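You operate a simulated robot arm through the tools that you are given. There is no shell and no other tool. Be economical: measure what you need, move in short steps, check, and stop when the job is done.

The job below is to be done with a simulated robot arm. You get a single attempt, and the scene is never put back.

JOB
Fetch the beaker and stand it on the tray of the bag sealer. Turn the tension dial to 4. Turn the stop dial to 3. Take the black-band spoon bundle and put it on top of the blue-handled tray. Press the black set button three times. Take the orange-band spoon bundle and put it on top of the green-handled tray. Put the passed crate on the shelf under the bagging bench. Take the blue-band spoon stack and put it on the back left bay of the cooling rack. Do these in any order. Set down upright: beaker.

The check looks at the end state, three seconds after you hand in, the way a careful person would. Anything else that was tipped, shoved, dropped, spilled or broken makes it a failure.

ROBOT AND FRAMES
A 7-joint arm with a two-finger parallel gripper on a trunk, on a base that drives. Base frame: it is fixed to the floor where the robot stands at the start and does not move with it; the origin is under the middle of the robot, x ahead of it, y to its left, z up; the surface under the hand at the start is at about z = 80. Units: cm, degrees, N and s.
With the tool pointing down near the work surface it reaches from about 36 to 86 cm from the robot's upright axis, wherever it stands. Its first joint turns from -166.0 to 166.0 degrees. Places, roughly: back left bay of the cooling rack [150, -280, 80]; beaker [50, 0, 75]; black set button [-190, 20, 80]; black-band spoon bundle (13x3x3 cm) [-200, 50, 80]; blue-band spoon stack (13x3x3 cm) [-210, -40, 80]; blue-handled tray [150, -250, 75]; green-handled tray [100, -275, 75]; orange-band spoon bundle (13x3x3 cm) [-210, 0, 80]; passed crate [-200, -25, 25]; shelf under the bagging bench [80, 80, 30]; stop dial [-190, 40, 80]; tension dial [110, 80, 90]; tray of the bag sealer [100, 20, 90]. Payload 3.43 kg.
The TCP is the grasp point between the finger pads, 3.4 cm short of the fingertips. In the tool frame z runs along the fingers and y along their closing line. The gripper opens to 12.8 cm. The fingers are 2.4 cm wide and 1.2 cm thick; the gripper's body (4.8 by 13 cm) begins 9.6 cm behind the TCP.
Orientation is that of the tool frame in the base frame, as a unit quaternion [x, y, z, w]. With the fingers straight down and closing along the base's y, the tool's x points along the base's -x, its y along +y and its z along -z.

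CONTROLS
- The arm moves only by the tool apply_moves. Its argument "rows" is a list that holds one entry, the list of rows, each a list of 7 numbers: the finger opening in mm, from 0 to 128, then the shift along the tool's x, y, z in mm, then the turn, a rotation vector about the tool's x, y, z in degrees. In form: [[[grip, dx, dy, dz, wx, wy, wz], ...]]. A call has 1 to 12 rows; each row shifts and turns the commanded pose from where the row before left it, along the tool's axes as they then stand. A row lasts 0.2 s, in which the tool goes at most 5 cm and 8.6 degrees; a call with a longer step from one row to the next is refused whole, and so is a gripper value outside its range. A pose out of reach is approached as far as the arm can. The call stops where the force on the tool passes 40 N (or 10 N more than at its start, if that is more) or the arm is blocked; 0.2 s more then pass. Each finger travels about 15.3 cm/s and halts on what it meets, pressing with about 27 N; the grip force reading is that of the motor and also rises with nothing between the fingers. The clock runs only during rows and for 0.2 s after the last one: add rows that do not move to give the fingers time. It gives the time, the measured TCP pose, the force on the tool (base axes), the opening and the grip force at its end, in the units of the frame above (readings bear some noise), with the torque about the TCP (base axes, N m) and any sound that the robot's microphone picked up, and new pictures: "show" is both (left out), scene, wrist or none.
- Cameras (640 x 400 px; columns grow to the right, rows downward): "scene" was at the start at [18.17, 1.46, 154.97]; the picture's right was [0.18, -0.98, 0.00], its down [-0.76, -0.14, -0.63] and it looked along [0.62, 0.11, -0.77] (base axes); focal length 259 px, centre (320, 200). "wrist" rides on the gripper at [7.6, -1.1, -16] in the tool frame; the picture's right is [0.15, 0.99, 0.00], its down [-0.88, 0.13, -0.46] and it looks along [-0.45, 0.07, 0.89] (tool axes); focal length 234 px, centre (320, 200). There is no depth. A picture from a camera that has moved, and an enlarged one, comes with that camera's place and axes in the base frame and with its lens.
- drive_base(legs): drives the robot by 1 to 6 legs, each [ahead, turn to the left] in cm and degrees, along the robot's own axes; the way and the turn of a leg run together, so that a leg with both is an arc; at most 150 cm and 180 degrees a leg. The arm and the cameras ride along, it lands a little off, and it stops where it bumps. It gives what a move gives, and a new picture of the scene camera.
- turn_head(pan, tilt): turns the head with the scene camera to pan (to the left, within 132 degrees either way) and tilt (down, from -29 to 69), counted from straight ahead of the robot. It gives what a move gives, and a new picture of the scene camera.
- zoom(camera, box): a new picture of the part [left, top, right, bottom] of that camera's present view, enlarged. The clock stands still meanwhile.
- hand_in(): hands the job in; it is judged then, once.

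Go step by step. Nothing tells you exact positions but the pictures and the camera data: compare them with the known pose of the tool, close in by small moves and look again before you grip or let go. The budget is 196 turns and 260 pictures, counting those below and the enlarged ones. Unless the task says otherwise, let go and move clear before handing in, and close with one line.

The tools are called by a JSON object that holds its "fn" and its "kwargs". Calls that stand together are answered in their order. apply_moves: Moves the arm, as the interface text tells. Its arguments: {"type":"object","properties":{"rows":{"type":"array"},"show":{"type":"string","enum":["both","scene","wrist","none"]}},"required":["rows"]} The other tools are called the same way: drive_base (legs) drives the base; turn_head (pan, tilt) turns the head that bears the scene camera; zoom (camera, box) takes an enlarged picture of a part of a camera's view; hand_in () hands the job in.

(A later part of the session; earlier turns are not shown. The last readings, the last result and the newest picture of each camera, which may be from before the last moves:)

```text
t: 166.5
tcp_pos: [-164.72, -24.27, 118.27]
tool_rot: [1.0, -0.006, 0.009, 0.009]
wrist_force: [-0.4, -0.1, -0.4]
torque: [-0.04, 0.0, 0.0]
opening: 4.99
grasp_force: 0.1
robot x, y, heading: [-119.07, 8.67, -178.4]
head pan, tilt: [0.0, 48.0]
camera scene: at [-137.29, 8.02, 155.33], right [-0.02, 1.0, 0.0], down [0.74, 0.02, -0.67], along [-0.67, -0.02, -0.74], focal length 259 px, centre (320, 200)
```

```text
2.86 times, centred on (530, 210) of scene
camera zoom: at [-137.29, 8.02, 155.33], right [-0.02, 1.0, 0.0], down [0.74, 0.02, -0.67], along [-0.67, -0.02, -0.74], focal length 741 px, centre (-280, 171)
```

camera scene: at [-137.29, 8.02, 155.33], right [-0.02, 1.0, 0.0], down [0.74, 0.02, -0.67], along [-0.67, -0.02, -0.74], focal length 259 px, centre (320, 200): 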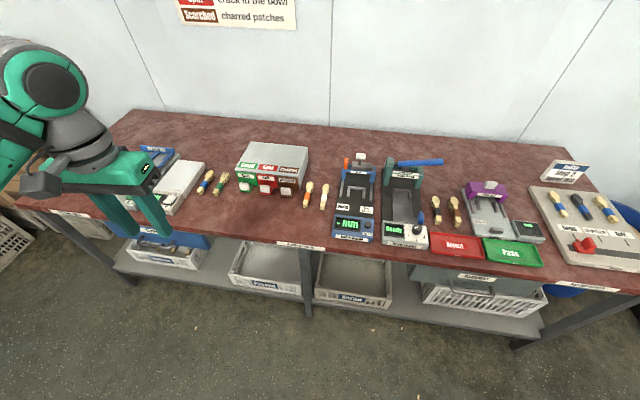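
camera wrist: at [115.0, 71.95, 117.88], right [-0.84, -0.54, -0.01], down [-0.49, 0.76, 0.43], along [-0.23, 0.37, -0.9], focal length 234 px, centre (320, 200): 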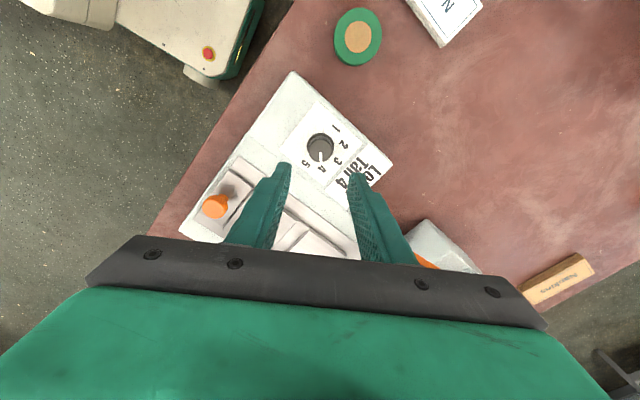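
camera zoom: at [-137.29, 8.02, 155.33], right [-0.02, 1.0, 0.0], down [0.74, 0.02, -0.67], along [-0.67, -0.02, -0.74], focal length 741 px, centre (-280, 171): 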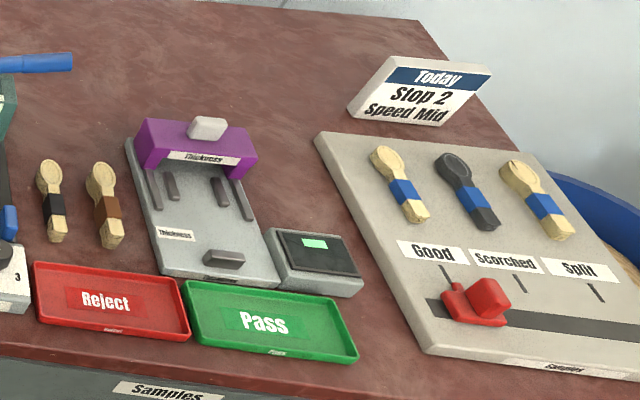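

Clear view: depth gauge (Set button) near [-190, 23], bend tester with the stop dial (1–3) near [-188, 38], orange bundle near [-205, 1], black near [-199, 49], blue stack near [-212, -41]. I'll move 15 cm closer and start with the stop dial.

{"fn": "drive_base", "kwargs": {"legs": [[15, 0]]}}

{"fn": "turn_head", "kwargs": {"pan": -12, "tilt": 55}}

{"fn": "zoom", "kwargs": {"camera": "scene", "box": [260, 160, 400, 270]}}

```text
t: 167.9
tcp_pos: [-179.59, -24.72, 118.43]
tool_rot: [1.0, -0.005, 0.008, 0.009]
wrist_force: [0.8, 0.2, -0.2]
torque: [0.01, 0.0, -0.01]
opening: 5.01
grasp_force: 0.0
robot x, y, heading: [-134.08, 8.33, -178.6]
head pan, tilt: [0.0, 48.0]
camera scene: at [-152.29, 7.6, 155.33], right [-0.03, 1.0, 0.0], down [0.74, 0.02, -0.67], along [-0.67, -0.02, -0.74], focal length 259 px, centre (320, 200)
```

scene: 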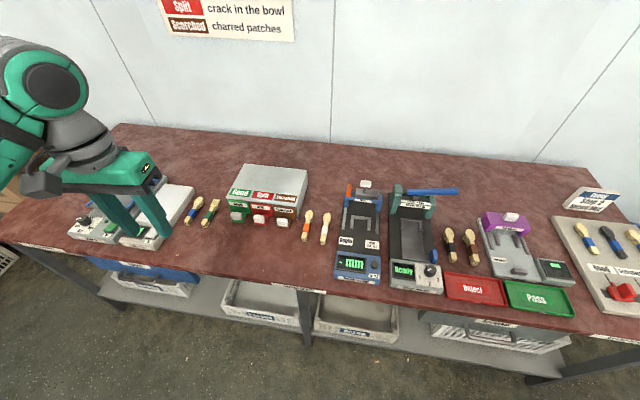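

```text
t: 168.6
tcp_pos: [-179.59, -24.59, 118.36]
tool_rot: [1.0, -0.004, 0.008, 0.009]
wrist_force: [0.7, -0.8, -0.7]
torque: [0.02, -0.01, 0.0]
opening: 5.0
grasp_force: 0.1
robot x, y, heading: [-134.24, 8.24, -178.4]
head pan, tilt: [-12.0, 55.0]
camera scene: at [-151.5, 9.12, 154.41], right [0.18, 0.98, 0.0], down [0.81, -0.15, -0.57], along [-0.56, 0.1, -0.82], focal length 259 px, centre (320, 200)
```

scene: 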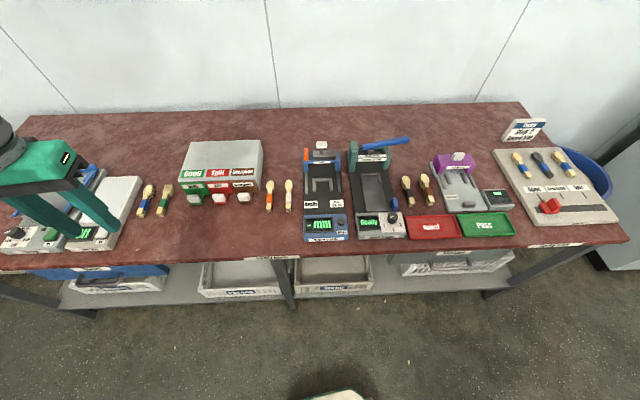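

```text
3.64 times, centred on (330, 215) of scene
camera zoom: at [-151.5, 9.12, 154.41], right [0.18, 0.98, 0.0], down [0.81, -0.15, -0.57], along [-0.56, 0.1, -0.82], focal length 943 px, centre (284, 146)
```

zoom: 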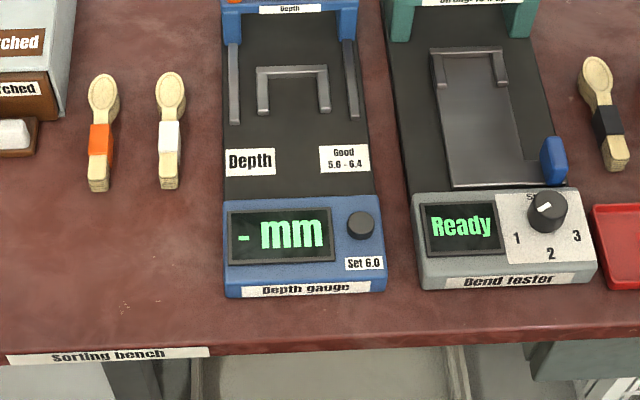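

{"fn": "apply_moves", "kwargs": {"rows": [[[50, -9, -48, 0, 0, 0, 0], [50, -9, -48, 0, 0, 0, 0], [50, -9, -48, 0, 0, 0, 0], [50, -9, -48, 0, 0, 0, 0], [50, -9, -48, 0, 0, 0, 0], [50, -9, -48, 0, 0, 0, 0], [50, -9, -48, 0, 0, 0, 0], [50, -9, -48, 0, 0, 0, 0], [50, -9, -48, 0, 0, 0, 0], [50, -9, -48, 0, 0, 0, 0], [50, 0, -48, 20, 0, 0, 0], [50, 0, -48, 30, 0, 0, 0]]], "show": "none"}}

{"fn": "apply_moves", "kwargs": {"rows": [[[50, 0, -48, 30, 0, 0, 0], [50, 0, 0, 30, 0, 0, 0], [50, 0, 0, 10, 0, 0, 0], [50, 0, 0, 0, 0, 0, 0]]], "show": "wrist"}}

{"fn": "zoom", "kwargs": {"camera": "wrist", "box": [220, 50, 420, 200]}}

{"fn": "zoom", "kwargs": {"camera": "scene", "box": [370, 190, 420, 240]}}

```text
refused: row 11 steps farther than a row can; nothing moved
```

```text
refused: row 1 steps farther than a row can; nothing moved
```

```text
2.67 times, centred on (320, 125) of wrist
camera zoom: at [-172.3, -23.19, 134.38], right [0.14, -0.99, 0.02], down [-0.89, -0.11, 0.44], along [-0.44, -0.08, -0.9], focal length 624 px, centre (320, 400)
```

zoom: 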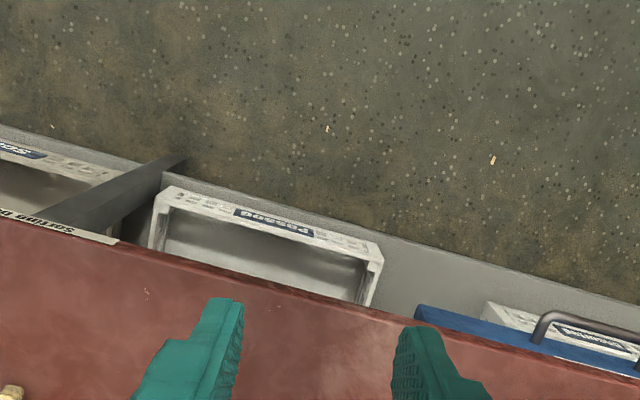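

```text
8.00 times, centred on (395, 215) of scene
camera zoom: at [-151.5, 9.12, 154.41], right [0.18, 0.98, 0.0], down [0.81, -0.15, -0.57], along [-0.56, 0.1, -0.82], focal length 2074 px, centre (-280, 80)
```

zoom: 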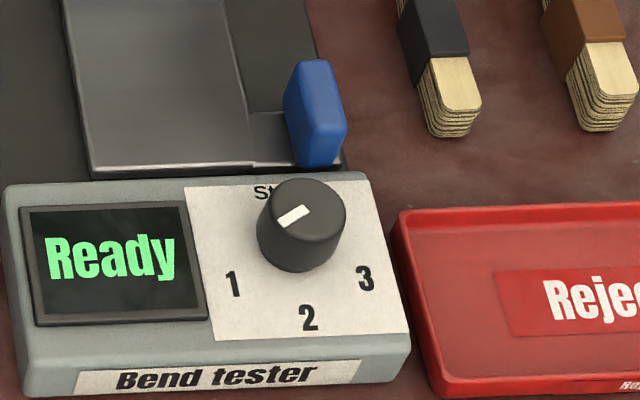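

The "Passed" crate is identified. The stop dial points to 1; 3 lies about 90–100° counter-clockwise. Moving over the knob.

{"fn": "apply_moves", "kwargs": {"rows": [[[50, -9, -47, 0, 0, 0, 0], [50, -9, -47, 0, 0, 0, 0], [50, -9, -47, 0, 0, 0, 0], [50, -9, -47, 0, 0, 0, 0], [50, -9, -47, 0, 0, 0, 0], [50, -9, -47, 0, 0, 0, 0], [50, -9, -47, 0, 0, 0, 0], [50, -9, -47, 0, 0, 0, 0], [50, -9, -47, 0, 0, 0, 0], [50, -9, -47, 0, 0, 0, 0], [50, 0, -47, 0, 0, 0, 0], [50, 0, -47, 0, 0, 0, 0]]], "show": "none"}}

{"fn": "apply_moves", "kwargs": {"rows": [[[50, 0, -30, 30, 0, 0, 8], [50, 0, -30, 30, 0, 0, 8], [50, 0, 0, 30, 0, 0, 8], [50, 0, 0, 30, 0, 0, 8], [50, 0, 0, 0, 0, 0, 8], [50, 0, 0, 0, 0, 0, 8], [50, 0, 0, 0, 0, 0, 0]]], "show": "both"}}

{"fn": "zoom", "kwargs": {"camera": "wrist", "box": [220, 50, 420, 200]}}

```text
t: 171.2
tcp_pos: [-188.2, 31.74, 117.01]
tool_rot: [1.0, -0.004, 0.009, 0.008]
wrist_force: [0.2, -0.7, 1.1]
torque: [0.04, 0.0, -0.02]
opening: 4.99
grasp_force: 0.1
robot x, y, heading: [-134.0, 7.66, -178.3]
head pan, tilt: [-12.0, 55.0]
```

```text
t: 172.8
tcp_pos: [-187.34, 37.47, 105.14]
tool_rot: [0.911, -0.412, 0.012, 0.004]
wrist_force: [0.1, -0.2, -0.1]
torque: [0.02, -0.03, -0.01]
opening: 5.01
grasp_force: 0.0
robot x, y, heading: [-133.94, 7.82, -178.5]
head pan, tilt: [-12.0, 55.0]
camera scene: at [-151.5, 9.14, 154.41], right [0.18, 0.98, 0.0], down [0.81, -0.15, -0.57], along [-0.56, 0.1, -0.82], focal length 259 px, centre (320, 200)
camera wrist: at [-181.83, 33.0, 121.21], right [-0.65, -0.76, 0.0], down [-0.69, 0.58, 0.43], along [-0.33, 0.28, -0.9], focal length 234 px, centre (320, 200)
```

scene: 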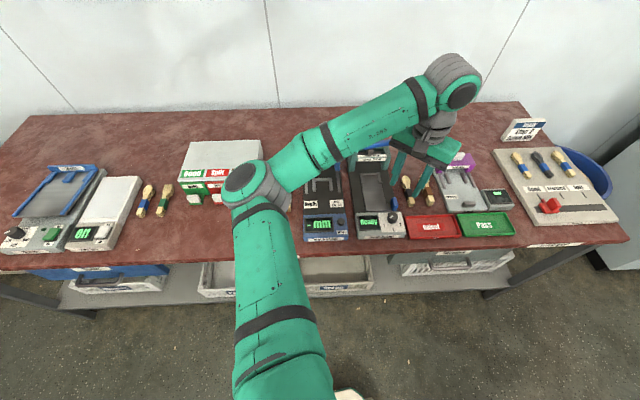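
wrist: 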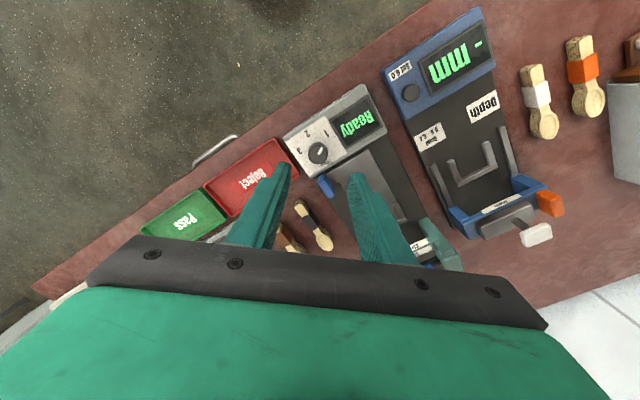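

```text
2.67 times, centred on (320, 125) of wrist
camera zoom: at [-181.83, 33.0, 121.21], right [-0.65, -0.76, 0.0], down [-0.69, 0.58, 0.43], along [-0.33, 0.28, -0.9], focal length 624 px, centre (320, 400)
```

zoom: 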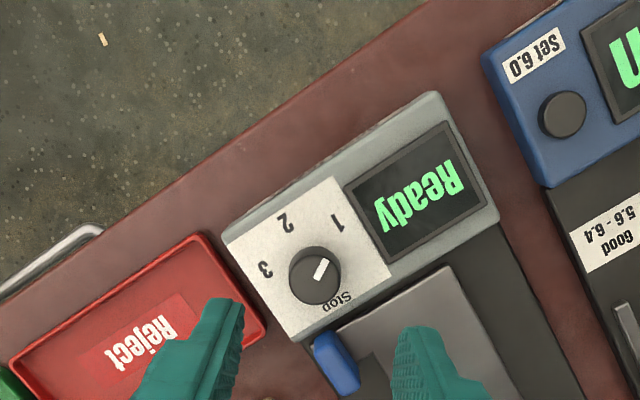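

Knob is near [-188.5, 39, 86]. I'll align, fix the small tilt, and come down closer.

{"fn": "apply_moves", "kwargs": {"rows": [[[50, -17, -1, 0, 0, -1.4, 0], [50, 0, 0, 40, 0, 0, 0], [50, 0, 0, 40, 0, 0, 0], [50, 0, 0, 40, 0, 0, 0], [50, 0, 0, 10, 0, 0, 0], [50, 0, 0, 0, 0, 0, 0]]], "show": "wrist"}}

{"fn": "zoom", "kwargs": {"camera": "wrist", "box": [220, 90, 420, 240]}}

{"fn": "zoom", "kwargs": {"camera": "scene", "box": [360, 170, 440, 240]}}

```text
t: 174.2
tcp_pos: [-188.43, 38.73, 91.95]
tool_rot: [0.912, -0.411, 0.0, -0.001]
wrist_force: [-0.2, 0.1, -0.1]
torque: [-0.03, 0.0, -0.02]
opening: 5.0
grasp_force: 0.1
robot x, y, heading: [-134.04, 8.25, -178.3]
head pan, tilt: [-12.0, 55.0]
camera wrist: at [-182.6, 34.02, 108.0], right [-0.64, -0.77, 0.0], down [-0.68, 0.57, 0.46], along [-0.35, 0.29, -0.89], focal length 234 px, centre (320, 200)
```

wrist: 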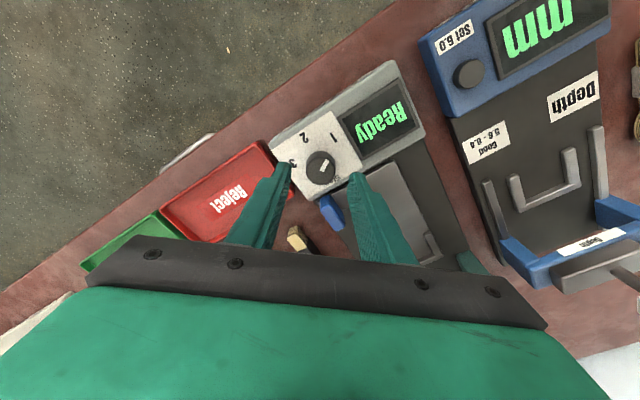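

```text
2.67 times, centred on (320, 165) of wrist
camera zoom: at [-182.6, 34.02, 108.0], right [-0.64, -0.77, 0.0], down [-0.68, 0.57, 0.46], along [-0.35, 0.29, -0.89], focal length 624 px, centre (320, 293)
```

zoom: 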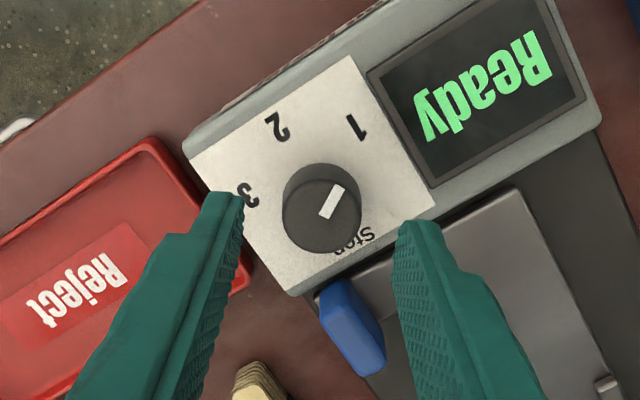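

```text
5.71 times, centred on (400, 205) of scene
camera zoom: at [-151.5, 9.14, 154.41], right [0.18, 0.98, 0.0], down [0.81, -0.15, -0.57], along [-0.56, 0.1, -0.82], focal length 1481 px, centre (-137, 171)
```

zoom: 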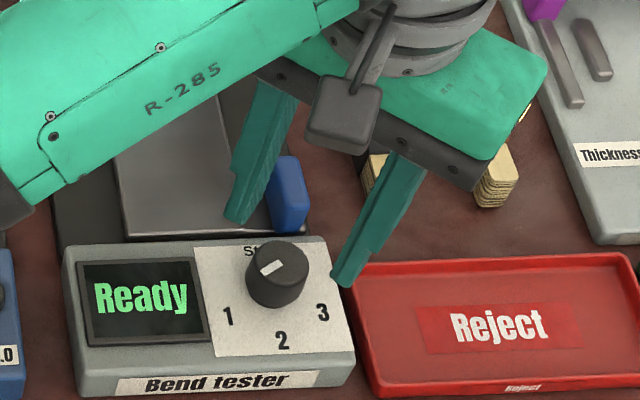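

{"fn": "apply_moves", "kwargs": {"rows": [[[50, -4, 1, 15, 0, 0, 0], [50, 0, 0, 15, 0, 0, 0], [50, 0, 0, 11, 0, 0, 0], [50, 0, 0, 0, 0, 0, 0]]], "show": "wrist"}}

{"fn": "zoom", "kwargs": {"camera": "wrist", "box": [220, 90, 420, 240]}}

{"fn": "zoom", "kwargs": {"camera": "scene", "box": [360, 170, 440, 240]}}

```text
t: 175.2
tcp_pos: [-188.73, 39.02, 87.89]
tool_rot: [0.912, -0.411, -0.001, -0.001]
wrist_force: [0.4, 0.6, -0.5]
torque: [0.02, 0.0, 0.0]
opening: 4.99
grasp_force: 0.1
robot x, y, heading: [-134.45, 7.94, -178.6]
head pan, tilt: [-12.0, 55.0]
camera wrist: at [-182.88, 34.3, 103.9], right [-0.64, -0.77, 0.0], down [-0.68, 0.57, 0.46], along [-0.35, 0.29, -0.89], focal length 234 px, centre (320, 200)
```

wrist: 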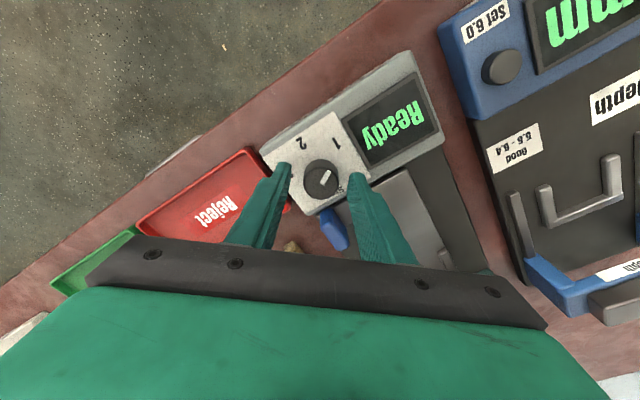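

```text
2.67 times, centred on (320, 165) of wrist
camera zoom: at [-182.88, 34.3, 103.9], right [-0.64, -0.77, 0.0], down [-0.68, 0.57, 0.46], along [-0.35, 0.29, -0.89], focal length 624 px, centre (320, 293)
```

zoom: 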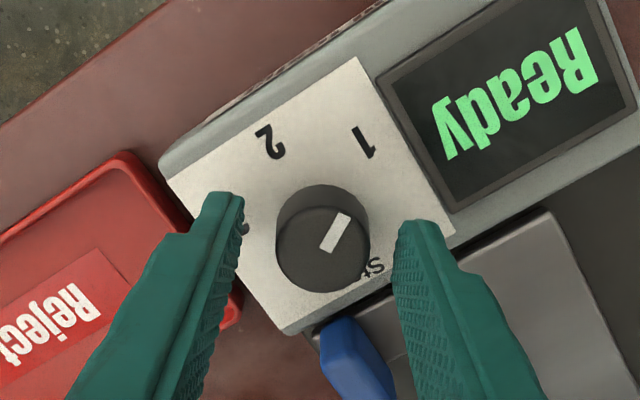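

```text
5.71 times, centred on (400, 205) of scene
camera zoom: at [-151.5, 9.14, 154.41], right [0.18, 0.98, 0.0], down [0.81, -0.15, -0.57], along [-0.56, 0.1, -0.82], focal length 1481 px, centre (-137, 171)
```

zoom: 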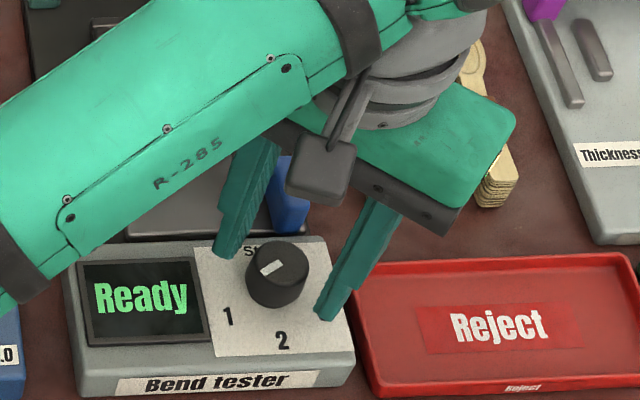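

Well aligned. Closing and turning counter-clockwise.

{"fn": "apply_moves", "kwargs": {"rows": [[[25, 0, 0, 3, 0, 0, 0], [20, 0, 0, 0, 0, 0, 0], [20, 0, 0, 0, 0, 0, 0]]], "show": "none"}}

{"fn": "apply_moves", "kwargs": {"rows": [[[20, 0, 0, 0, 0, 0, -5], [20, 0, 0, 0, 0, 0, -5], [20, 0, 0, 0, 0, 0, -5], [20, 0, 0, 0, 0, 0, -5], [20, 0, 0, 0, 0, 0, -5], [20, 0, 0, 0, 0, 0, -5], [20, 0, 0, 0, 0, 0, -5], [20, 0, 0, 0, 0, 0, -5]]], "show": "wrist"}}

```text
t: 176.0
tcp_pos: [-188.65, 38.94, 87.85]
tool_rot: [0.912, -0.411, -0.001, 0.0]
wrist_force: [6.4, -3.3, 7.8]
torque: [-0.42, -0.7, 0.01]
opening: 3.12
grasp_force: 45.0
robot x, y, heading: [-133.69, 8.03, -178.5]
head pan, tilt: [-12.0, 55.0]
stopped in row 3: the force on the tool passed its limit at 41 N (the readings are from after the stop); the commanded pose is now the measured one
```

```text
t: 177.8
tcp_pos: [-188.83, 39.11, 87.86]
tool_rot: [0.997, -0.074, 0.0, -0.001]
wrist_force: [18.4, -5.7, 17.9]
torque: [0.0, 0.17, 0.02]
opening: 3.08
grasp_force: 45.3
robot x, y, heading: [-134.27, 8.22, -178.6]
head pan, tilt: [-12.0, 55.0]
camera wrist: at [-181.1, 39.19, 103.84], right [0.0, -1.0, 0.0], down [-0.89, 0.0, 0.46], along [-0.46, 0.0, -0.89], focal length 234 px, centre (320, 200)
```

wrist: 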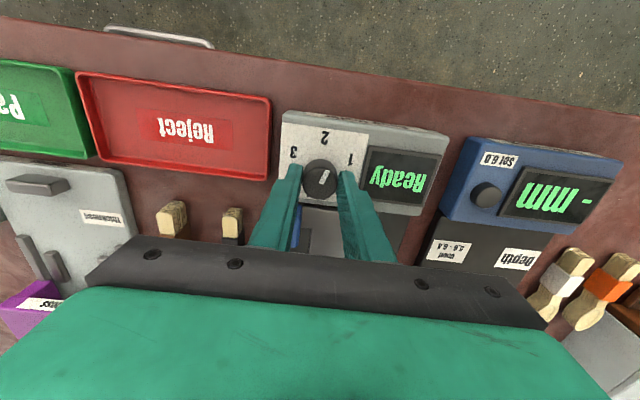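

{"fn": "apply_moves", "kwargs": {"rows": [[[20, 0, 0, -1, 0, 0, -5], [20, 0, 0, 0, 0, 0, -5], [20, 0, 0, 0, 0, 0, -5], [20, 0, 0, 0, 0, 0, -5], [20, 0, 0, 0, 0, 0, -5], [20, 0, 0, 0, 0, 0, -5], [20, 0, 0, 0, 0, 0, -5], [20, 0, 0, 0, 0, 0, -5]]], "show": "wrist"}}

{"fn": "zoom", "kwargs": {"camera": "wrist", "box": [240, 110, 400, 230]}}

```text
t: 179.6
tcp_pos: [-188.73, 39.08, 87.98]
tool_rot: [0.962, 0.271, 0.0, -0.001]
wrist_force: [22.9, -2.0, -23.2]
torque: [0.16, -1.22, 0.01]
opening: 3.08
grasp_force: 45.2
robot x, y, heading: [-134.23, 8.09, -178.5]
head pan, tilt: [-12.0, 55.0]
camera wrist: at [-182.94, 44.18, 103.87], right [0.64, -0.77, 0.0], down [-0.68, -0.57, 0.45], along [-0.35, -0.29, -0.89], focal length 234 px, centre (320, 200)
```

wrist: 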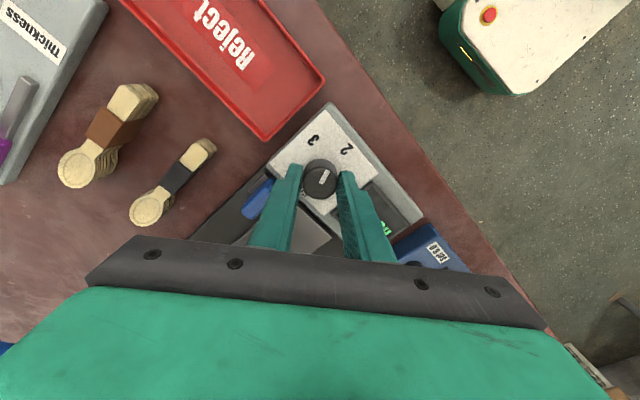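

```text
3.33 times, centred on (320, 170) of wrist
camera zoom: at [-182.94, 44.18, 103.87], right [0.64, -0.77, 0.0], down [-0.68, -0.57, 0.45], along [-0.35, -0.29, -0.89], focal length 781 px, centre (320, 300)
```

zoom: 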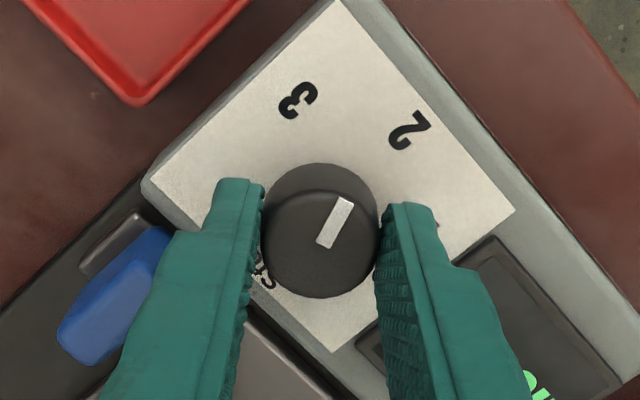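

Pointer is between 2 and 3; about 38° more.

{"fn": "apply_moves", "kwargs": {"rows": [[[20, 0, 0, 0, 0, 0, -5], [20, 0, 0, 0, 0, 0, -5], [20, 0, 0, 0, 0, 0, -5], [20, 0, 0, 0, 0, 0, -5], [20, 0, 0, 0, 0, 0, -5], [20, 0, 0, 0, 0, 0, -5], [20, 0, 0, 0, 0, 0, -5], [20, 0, 0, 0, 0, 0, -4]]], "show": "none"}}

{"fn": "zoom", "kwargs": {"camera": "wrist", "box": [240, 110, 400, 230]}}

```text
t: 181.4
tcp_pos: [-188.82, 39.1, 87.93]
tool_rot: [0.816, 0.578, 0.0, -0.001]
wrist_force: [21.7, -2.8, -19.7]
torque: [-0.35, -0.66, -0.09]
opening: 3.08
grasp_force: 44.9
robot x, y, heading: [-134.32, 7.87, -178.5]
head pan, tilt: [-12.0, 55.0]
```

```text
3.33 times, centred on (320, 170) of wrist
camera zoom: at [-187.36, 46.8, 103.88], right [0.98, -0.19, 0.0], down [-0.17, -0.87, 0.45], along [-0.09, -0.45, -0.89], focal length 781 px, centre (320, 300)
```

zoom: 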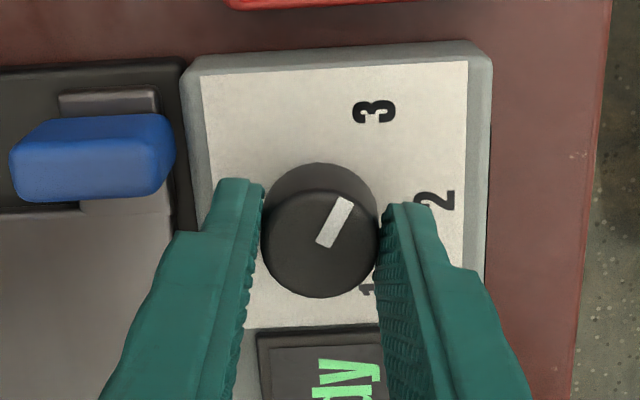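

Pointer lines up with 3. Releasing and checking.

{"fn": "apply_moves", "kwargs": {"rows": [[[50, 0, 0, 0, 0, 0, 0], [50, 0, 0, 0, 0, 0, 0], [50, 0, 0, -30, 0, 0, 0], [50, 0, 0, -40, 0, 0, 0], [50, 0, 0, -40, 0, 0, 0], [50, 0, 0, -30, 0, 0, 8], [50, 0, 0, 0, 0, 0, 8], [50, 0, 0, 0, 0, 0, 8], [50, 0, 0, 0, 0, 0, 8]]], "show": "wrist"}}

{"fn": "zoom", "kwargs": {"camera": "scene", "box": [370, 190, 420, 240]}}

{"fn": "zoom", "kwargs": {"camera": "wrist", "box": [220, 50, 420, 200]}}

```text
t: 183.4
tcp_pos: [-188.8, 38.96, 101.85]
tool_rot: [0.944, 0.33, 0.0, 0.0]
wrist_force: [0.5, 0.0, 0.3]
torque: [-0.02, -0.02, -0.03]
opening: 5.0
grasp_force: 0.0
robot x, y, heading: [-133.68, 7.83, -178.5]
head pan, tilt: [-12.0, 55.0]
camera wrist: at [-183.51, 44.76, 117.85], right [0.73, -0.68, 0.0], down [-0.61, -0.65, 0.46], along [-0.31, -0.33, -0.89], focal length 234 px, centre (320, 200)
```

wrist: 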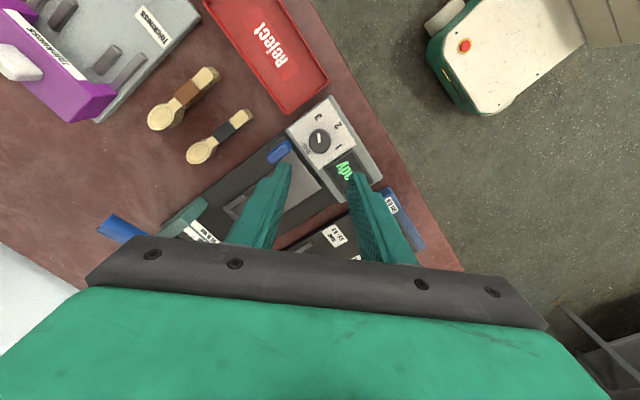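

```text
8.00 times, centred on (395, 215) of scene
camera zoom: at [-151.5, 9.14, 154.41], right [0.18, 0.98, 0.0], down [0.81, -0.15, -0.57], along [-0.56, 0.1, -0.82], focal length 2074 px, centre (-280, 80)
```

zoom: 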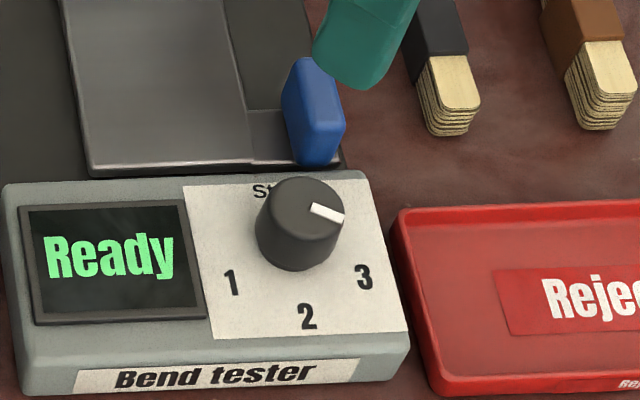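

```text
2.67 times, centred on (320, 125) of wrist
camera zoom: at [-183.51, 44.76, 117.85], right [0.73, -0.68, 0.0], down [-0.61, -0.65, 0.46], along [-0.31, -0.33, -0.89], focal length 624 px, centre (320, 400)
```

zoom: 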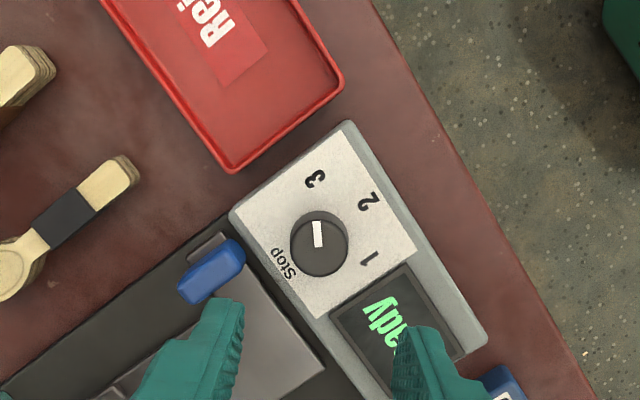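

The stop dial is on 3. Next the black Set button near [-190.8, 23.3, 84]: closing the fingers and moving above it.

{"fn": "apply_moves", "kwargs": {"rows": [[[0, 0, 0, 0, 0, 0, 7.7], [0, 0, 0, 0, 0, 0, 7.7], [0, 0, 0, 0, 0, 0, 7.7], [0, 0, 0, 0, 0, 0, 7.7], [0, 0, 0, 0, 0, 0, 7.7], [0, -10, 40, 0, 0, 0, 0], [0, -10, 40, 0, 0, 0, 0], [0, 0, 40, 0, 0, 0, 0], [0, 0, 37, 20, 0, 0, 0], [0, 0, 0, 20, 0, 0, 0], [0, 0, 0, 20, 0, 0, 0], [0, 0, 0, 0, 0, 0, 0]]], "show": "wrist"}}

{"fn": "zoom", "kwargs": {"camera": "wrist", "box": [240, 110, 400, 230]}}

{"fn": "zoom", "kwargs": {"camera": "scene", "box": [300, 170, 380, 250]}}

```text
t: 186.0
tcp_pos: [-190.59, 23.35, 95.84]
tool_rot: [1.0, 0.0, 0.0, -0.001]
wrist_force: [-0.2, -0.3, 0.5]
torque: [-0.02, -0.01, -0.01]
opening: 0.0
grasp_force: 27.5
robot x, y, heading: [-134.21, 8.13, -178.7]
head pan, tilt: [-12.0, 55.0]
camera wrist: at [-182.97, 24.6, 111.87], right [0.15, -0.99, 0.0], down [-0.88, -0.13, 0.46], along [-0.45, -0.07, -0.89], focal length 234 px, centre (320, 200)
```

wrist: 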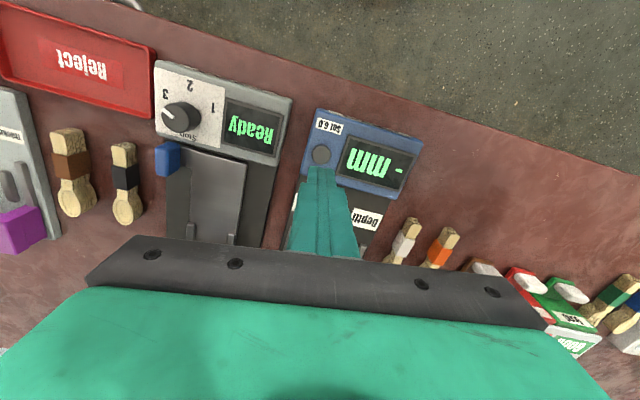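

```text
3.33 times, centred on (320, 170) of wrist
camera zoom: at [-182.97, 24.6, 111.87], right [0.15, -0.99, 0.0], down [-0.88, -0.13, 0.46], along [-0.45, -0.07, -0.89], focal length 781 px, centre (320, 300)
```

zoom: 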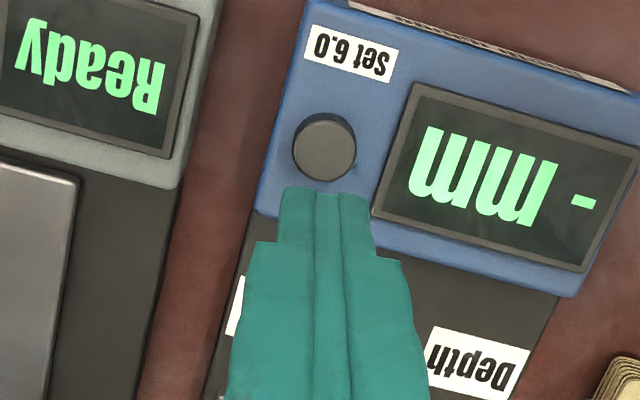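

```text
5.00 times, centred on (340, 210) of scene
camera zoom: at [-151.45, 9.13, 154.41], right [0.18, 0.98, 0.0], down [0.81, -0.15, -0.57], along [-0.56, 0.1, -0.82], focal length 1296 px, centre (220, 150)
```

zoom: 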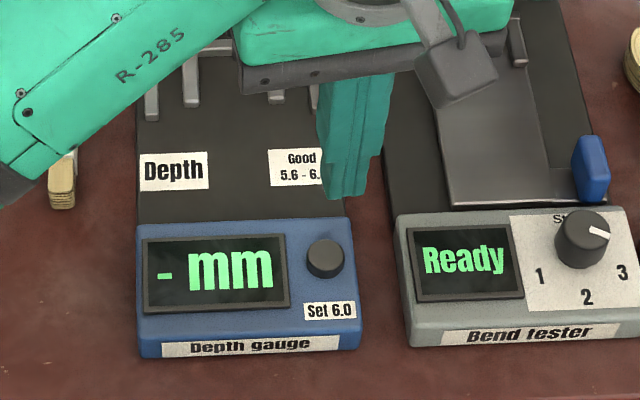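

{"fn": "apply_moves", "kwargs": {"rows": [[[0, -3.5, 2, 30, 0, 0, 0], [0, 0, 0, 30, 0, 0, 0], [0, 0, 0, 15, 0, 0, 0], [0, 0, 0, 0, 0, 0, 0]]], "show": "scene"}}

{"fn": "zoom", "kwargs": {"camera": "scene", "box": [300, 190, 380, 250]}}

```text
t: 187.0
tcp_pos: [-191.13, 23.09, 88.32]
tool_rot: [1.0, 0.0, 0.0, -0.001]
wrist_force: [0.3, -0.6, 0.2]
torque: [-0.01, 0.04, -0.03]
opening: 0.0
grasp_force: 26.8
robot x, y, heading: [-134.1, 8.08, -178.6]
head pan, tilt: [-12.0, 55.0]
camera scene: at [-151.51, 9.13, 154.41], right [0.18, 0.98, 0.0], down [0.81, -0.15, -0.57], along [-0.56, 0.1, -0.82], focal length 259 px, centre (320, 200)
```

scene: 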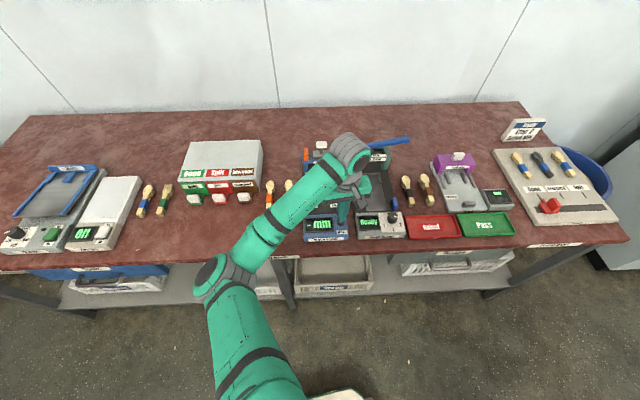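

```text
6.67 times, centred on (340, 220) of scene
camera zoom: at [-151.51, 9.13, 154.41], right [0.18, 0.98, 0.0], down [0.81, -0.15, -0.57], along [-0.56, 0.1, -0.82], focal length 1728 px, centre (187, 67)
```

zoom: 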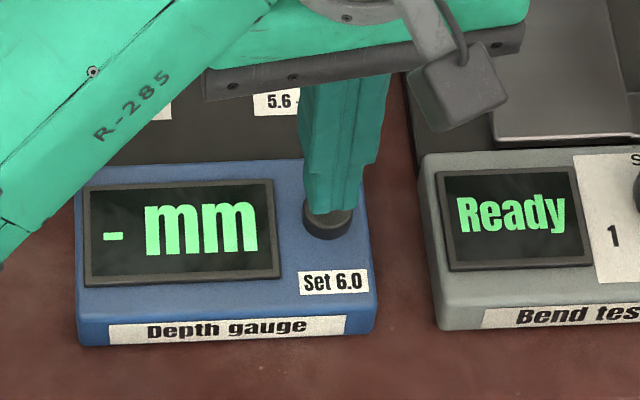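

Tips are right over the button. Pressing gently to learn its travel.

{"fn": "apply_moves", "kwargs": {"rows": [[[0, 2, 0, 3, 0, 0, 0], [0, 0, 0, 3, 0, 0, 0], [0, 0, 0, 3, 0, 0, 0], [0, 0, 0, 3, 0, 0, 0]]], "show": "scene"}}

{"fn": "zoom", "kwargs": {"camera": "scene", "box": [300, 190, 380, 250]}}

```text
t: 188.0
tcp_pos: [-191.08, 23.18, 87.19]
tool_rot: [1.0, 0.0, 0.0, 0.0]
wrist_force: [0.8, -0.7, 2.6]
torque: [-0.03, 0.0, 0.0]
opening: 0.01
grasp_force: 27.2
robot x, y, heading: [-134.12, 8.06, -178.9]
head pan, tilt: [-12.0, 55.0]
heard: click
camera scene: at [-151.49, 9.13, 154.41], right [0.18, 0.98, 0.0], down [0.81, -0.15, -0.57], along [-0.56, 0.1, -0.82], focal length 259 px, centre (320, 200)
```

scene: 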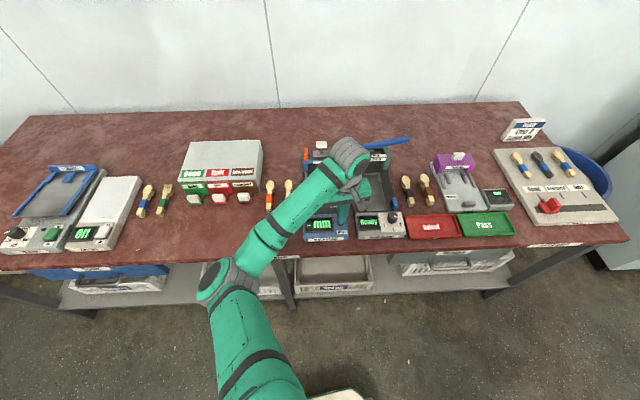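

```text
6.67 times, centred on (340, 220) of scene
camera zoom: at [-151.49, 9.13, 154.41], right [0.18, 0.98, 0.0], down [0.81, -0.15, -0.57], along [-0.56, 0.1, -0.82], focal length 1728 px, centre (187, 67)
```

zoom: 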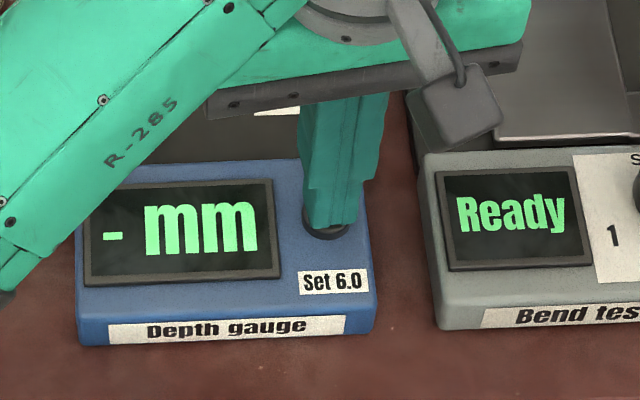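

One click heard. Now lift clear and press again, one press per call.

{"fn": "apply_moves", "kwargs": {"rows": [[[0, 0, 0, -10, 0, 0, 0], [0, 0, 0, -5, 0, 0, 0], [0, 0, 0, 0, 0, 0, 0]]], "show": "none"}}

{"fn": "apply_moves", "kwargs": {"rows": [[[0, 0, 0, 6, 0, 0, 0], [0, 0, 0, 3, 0, 0, 0], [0, 0, 0, 3, 0, 0, 0], [0, 0, 0, 3, 0, 0, 0]]], "show": "none"}}

{"fn": "apply_moves", "kwargs": {"rows": [[[0, 0, 0, -10, 0, 0, 0], [0, 0, 0, -5, 0, 0, 0], [0, 0, 0, 0, 0, 0, 0]]], "show": "none"}}

```text
t: 188.8
tcp_pos: [-191.18, 23.21, 88.76]
tool_rot: [1.0, 0.001, -0.001, -0.002]
wrist_force: [-0.2, 0.3, -0.3]
torque: [0.02, -0.02, 0.02]
opening: 0.0
grasp_force: 26.7
robot x, y, heading: [-133.81, 8.09, -178.4]
head pan, tilt: [-12.0, 55.0]
```

```text
t: 189.8
tcp_pos: [-190.99, 23.19, 87.13]
tool_rot: [1.0, 0.0, 0.0, -0.001]
wrist_force: [0.6, 0.0, 2.4]
torque: [0.03, -0.02, -0.02]
opening: 0.0
grasp_force: 26.8
robot x, y, heading: [-134.26, 7.82, -178.5]
head pan, tilt: [-12.0, 55.0]
heard: click
```

```text
t: 190.6
tcp_pos: [-191.01, 23.14, 88.61]
tool_rot: [1.0, 0.001, -0.001, 0.0]
wrist_force: [-0.4, -0.6, 1.1]
torque: [0.02, 0.01, -0.01]
opening: 0.01
grasp_force: 26.7
robot x, y, heading: [-134.17, 8.3, -178.4]
head pan, tilt: [-12.0, 55.0]
```

Second click heard. Third press, then rise.

{"fn": "apply_moves", "kwargs": {"rows": [[[0, 0, 0, 6, 0, 0, 0], [0, 0, 0, 3, 0, 0, 0], [0, 0, 0, 3, 0, 0, 0], [0, 0, 0, 3, 0, 0, 0]]], "show": "none"}}

{"fn": "apply_moves", "kwargs": {"rows": [[[0, 0, 0, -20, 0, 0, 0], [0, 0, 0, -40, 0, 0, 0], [0, 0, 0, -40, 0, 0, 0], [60, 0, 0, -40, 0, 0, 0], [60, 0, 0, -20, 0, 0, 0], [60, 0, 0, 0, 0, 0, 0]]], "show": "wrist"}}

{"fn": "zoom", "kwargs": {"camera": "scene", "box": [250, 160, 350, 250]}}

```text
t: 191.6
tcp_pos: [-190.94, 23.05, 87.26]
tool_rot: [1.0, 0.001, -0.001, 0.0]
wrist_force: [-0.7, 0.0, 1.5]
torque: [0.0, 0.01, 0.0]
opening: 0.0
grasp_force: 27.3
robot x, y, heading: [-134.13, 7.69, -178.6]
head pan, tilt: [-12.0, 55.0]
heard: click
```

```text
t: 193.0
tcp_pos: [-190.71, 23.1, 103.27]
tool_rot: [1.0, 0.0, 0.0, 0.0]
wrist_force: [-0.2, 0.0, -0.3]
torque: [0.02, 0.03, 0.01]
opening: 5.99
grasp_force: 0.1
robot x, y, heading: [-134.01, 8.07, -178.6]
head pan, tilt: [-12.0, 55.0]
camera wrist: at [-183.18, 24.43, 119.21], right [0.15, -0.99, 0.0], down [-0.88, -0.13, 0.46], along [-0.45, -0.06, -0.89], focal length 234 px, centre (320, 200)
```

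wrist: 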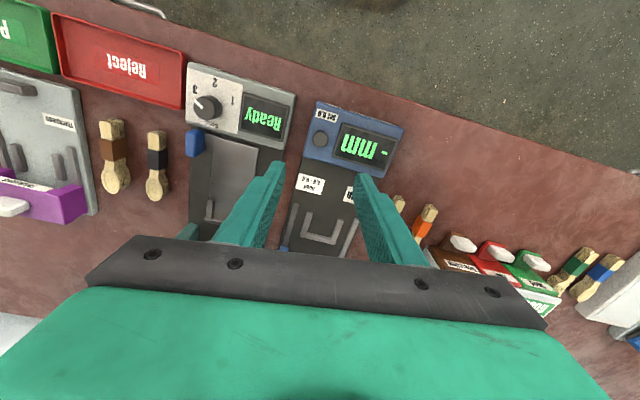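

```text
4.44 times, centred on (300, 205) of scene
camera zoom: at [-151.48, 9.12, 154.41], right [0.18, 0.98, 0.0], down [0.81, -0.15, -0.57], along [-0.56, 0.1, -0.82], focal length 1152 px, centre (409, 178)
```

zoom: 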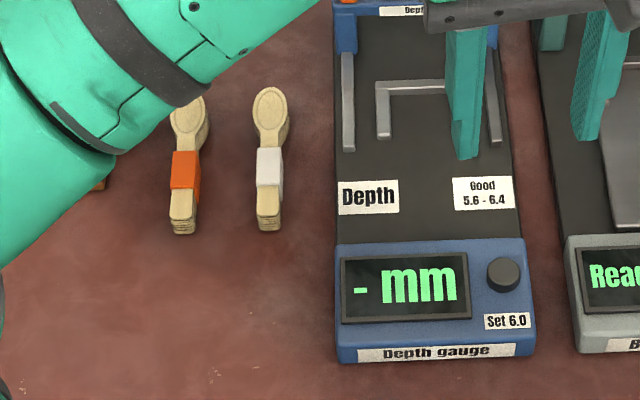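

All three clicks were heard. Next the black-band bundle near [-199, 49]; I'll go above it, aligned with its axis.

{"fn": "apply_moves", "kwargs": {"rows": [[[60, 0, 0, -40, 0, 0, 0], [60, 0, -44, -20, 0, 0, 5.5], [60, -14, -44, 0, 0, 0, 5.2], [60, -14, -44, 0, 0, 0, 0], [60, -14, -44, 0, 0, 0, 0], [60, -14, -44, 0, 0, 0, 0], [60, -10, -28, 20, 0, 0, 0], [60, 0, 0, 40, 0, 0, 0], [60, 0, 0, 40, 0, 0, 0], [60, 0, 0, 0, 0, 0, 0]]], "show": "wrist"}}

{"fn": "zoom", "kwargs": {"camera": "wrist", "box": [220, 50, 420, 200]}}

```text
t: 195.2
tcp_pos: [-193.97, 48.62, 99.34]
tool_rot: [0.996, -0.093, -0.001, -0.001]
wrist_force: [0.3, -0.4, -0.4]
torque: [0.01, 0.01, -0.02]
opening: 6.01
grasp_force: 0.1
robot x, y, heading: [-134.18, 7.81, -178.5]
head pan, tilt: [-12.0, 55.0]
camera wrist: at [-186.27, 48.47, 115.3], right [-0.04, -1.0, 0.0], down [-0.89, 0.03, 0.46], along [-0.46, 0.02, -0.89], focal length 234 px, centre (320, 200)
```

wrist: 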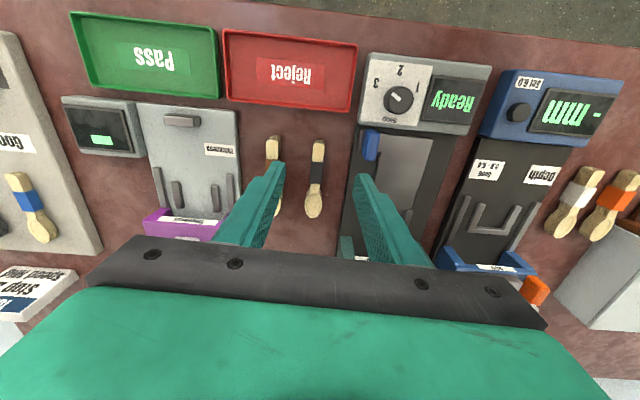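

```text
2.67 times, centred on (320, 125) of wrist
camera zoom: at [-186.27, 48.47, 115.3], right [-0.04, -1.0, 0.0], down [-0.89, 0.03, 0.46], along [-0.46, 0.02, -0.89], focal length 624 px, centre (320, 400)
```

zoom: 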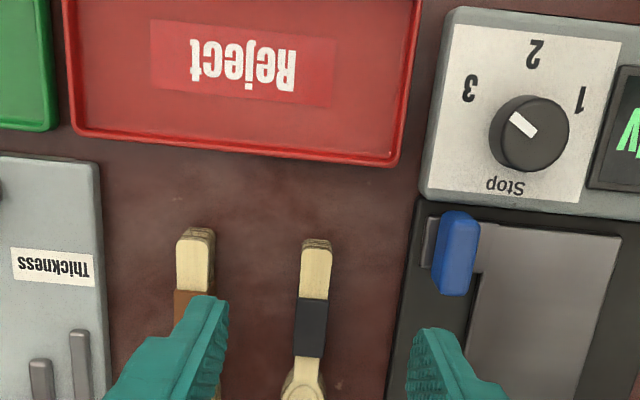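

{"fn": "apply_moves", "kwargs": {"rows": [[[50, -25, 1, 0, 0, 0, 0], [50, -25, 0, 0, 0, 0, 0], [50, 0, 0, 40, 0, 0, 0], [50, 0, 0, 40, 0, 0, 0], [50, 0, 0, 0, 0, 0, 0]]], "show": "wrist"}}

{"fn": "zoom", "kwargs": {"camera": "wrist", "box": [220, 90, 420, 240]}}

{"fn": "zoom", "kwargs": {"camera": "scene", "box": [360, 140, 460, 230]}}

```text
t: 196.4
tcp_pos: [-198.98, 49.63, 91.26]
tool_rot: [0.996, -0.093, -0.001, -0.001]
wrist_force: [0.3, 0.1, 0.1]
torque: [0.01, 0.04, 0.01]
opening: 4.99
grasp_force: 0.0
robot x, y, heading: [-133.83, 7.87, -178.6]
head pan, tilt: [-12.0, 55.0]
camera wrist: at [-191.34, 49.46, 107.14], right [-0.04, -1.0, 0.0], down [-0.89, 0.04, 0.46], along [-0.46, 0.02, -0.89], focal length 234 px, centre (320, 200)
```

wrist: 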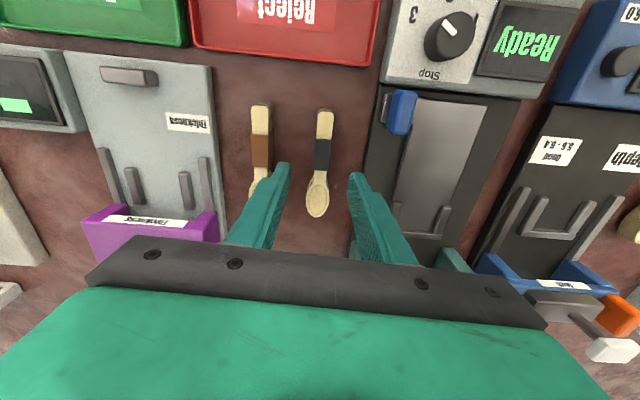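

```text
2.67 times, centred on (320, 165) of wrist
camera zoom: at [-191.34, 49.46, 107.14], right [-0.04, -1.0, 0.0], down [-0.89, 0.04, 0.46], along [-0.46, 0.02, -0.89], focal length 624 px, centre (320, 293)
```

zoom: 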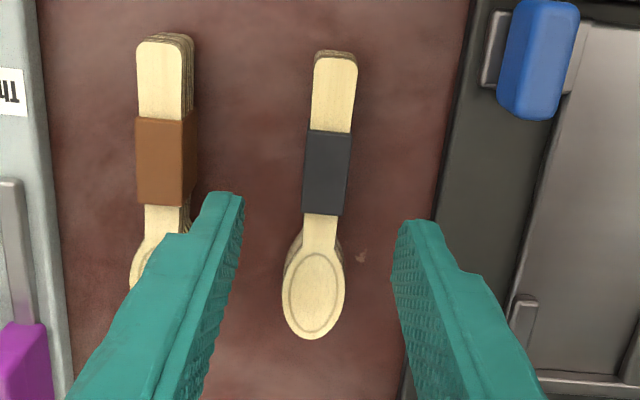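

```text
4.44 times, centred on (410, 185) of scene
camera zoom: at [-151.48, 9.13, 154.41], right [0.18, 0.98, 0.0], down [0.81, -0.15, -0.57], along [-0.56, 0.1, -0.82], focal length 1152 px, centre (-80, 267)
```

zoom: 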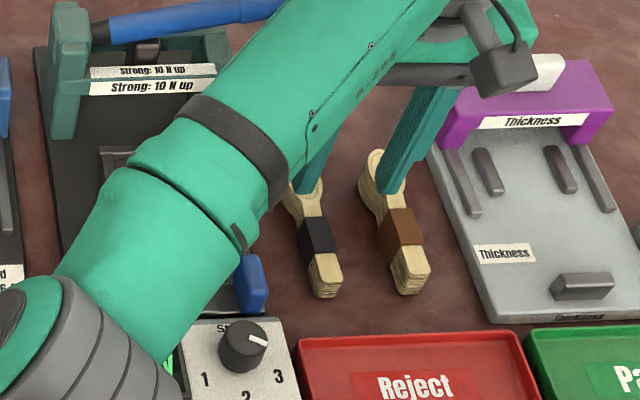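

Aligned to the band apart from ~3 mm and 5°. Correcting, descending, and gripping.

{"fn": "apply_moves", "kwargs": {"rows": [[[50, 0, 3, 20, 0, 0, 5], [50, 0, 0, 20, 0, 0, 0], [50, 0, 0, 20, 0, 0, 0], [50, 0, 0, 10, 0, 0, 0], [50, 0, 0, 0, 0, 0, 0]]], "show": "wrist"}}

{"fn": "zoom", "kwargs": {"camera": "wrist", "box": [220, 90, 420, 240]}}

```text
t: 197.6
tcp_pos: [-199.36, 49.29, 84.25]
tool_rot: [0.991, -0.136, 0.0, -0.001]
wrist_force: [0.6, -0.2, -0.2]
torque: [0.02, -0.04, -0.02]
opening: 4.98
grasp_force: 0.1
robot x, y, heading: [-133.99, 7.55, -178.4]
head pan, tilt: [-12.0, 55.0]
camera wrist: at [-191.68, 48.41, 100.18], right [-0.13, -0.99, 0.0], down [-0.88, 0.11, 0.46], along [-0.45, 0.06, -0.89], focal length 234 px, centre (320, 200)
```

wrist: 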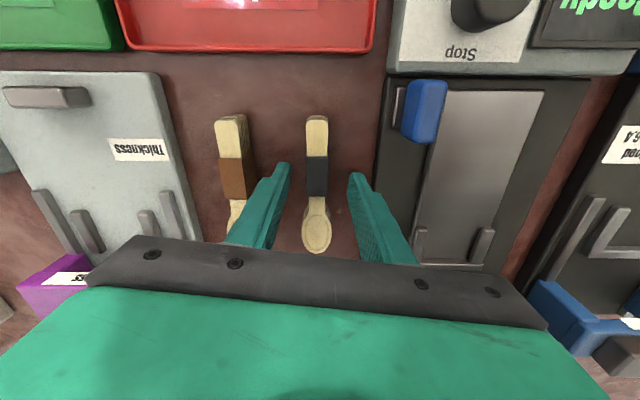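

```text
2.67 times, centred on (320, 165) of wrist
camera zoom: at [-191.68, 48.41, 100.18], right [-0.13, -0.99, 0.0], down [-0.88, 0.11, 0.46], along [-0.45, 0.06, -0.89], focal length 624 px, centre (320, 293)
```

zoom: 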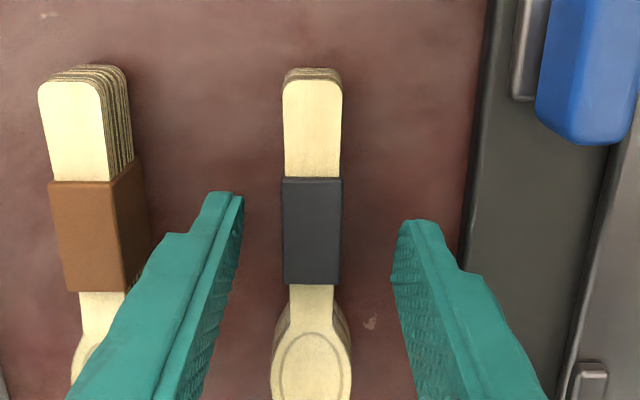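

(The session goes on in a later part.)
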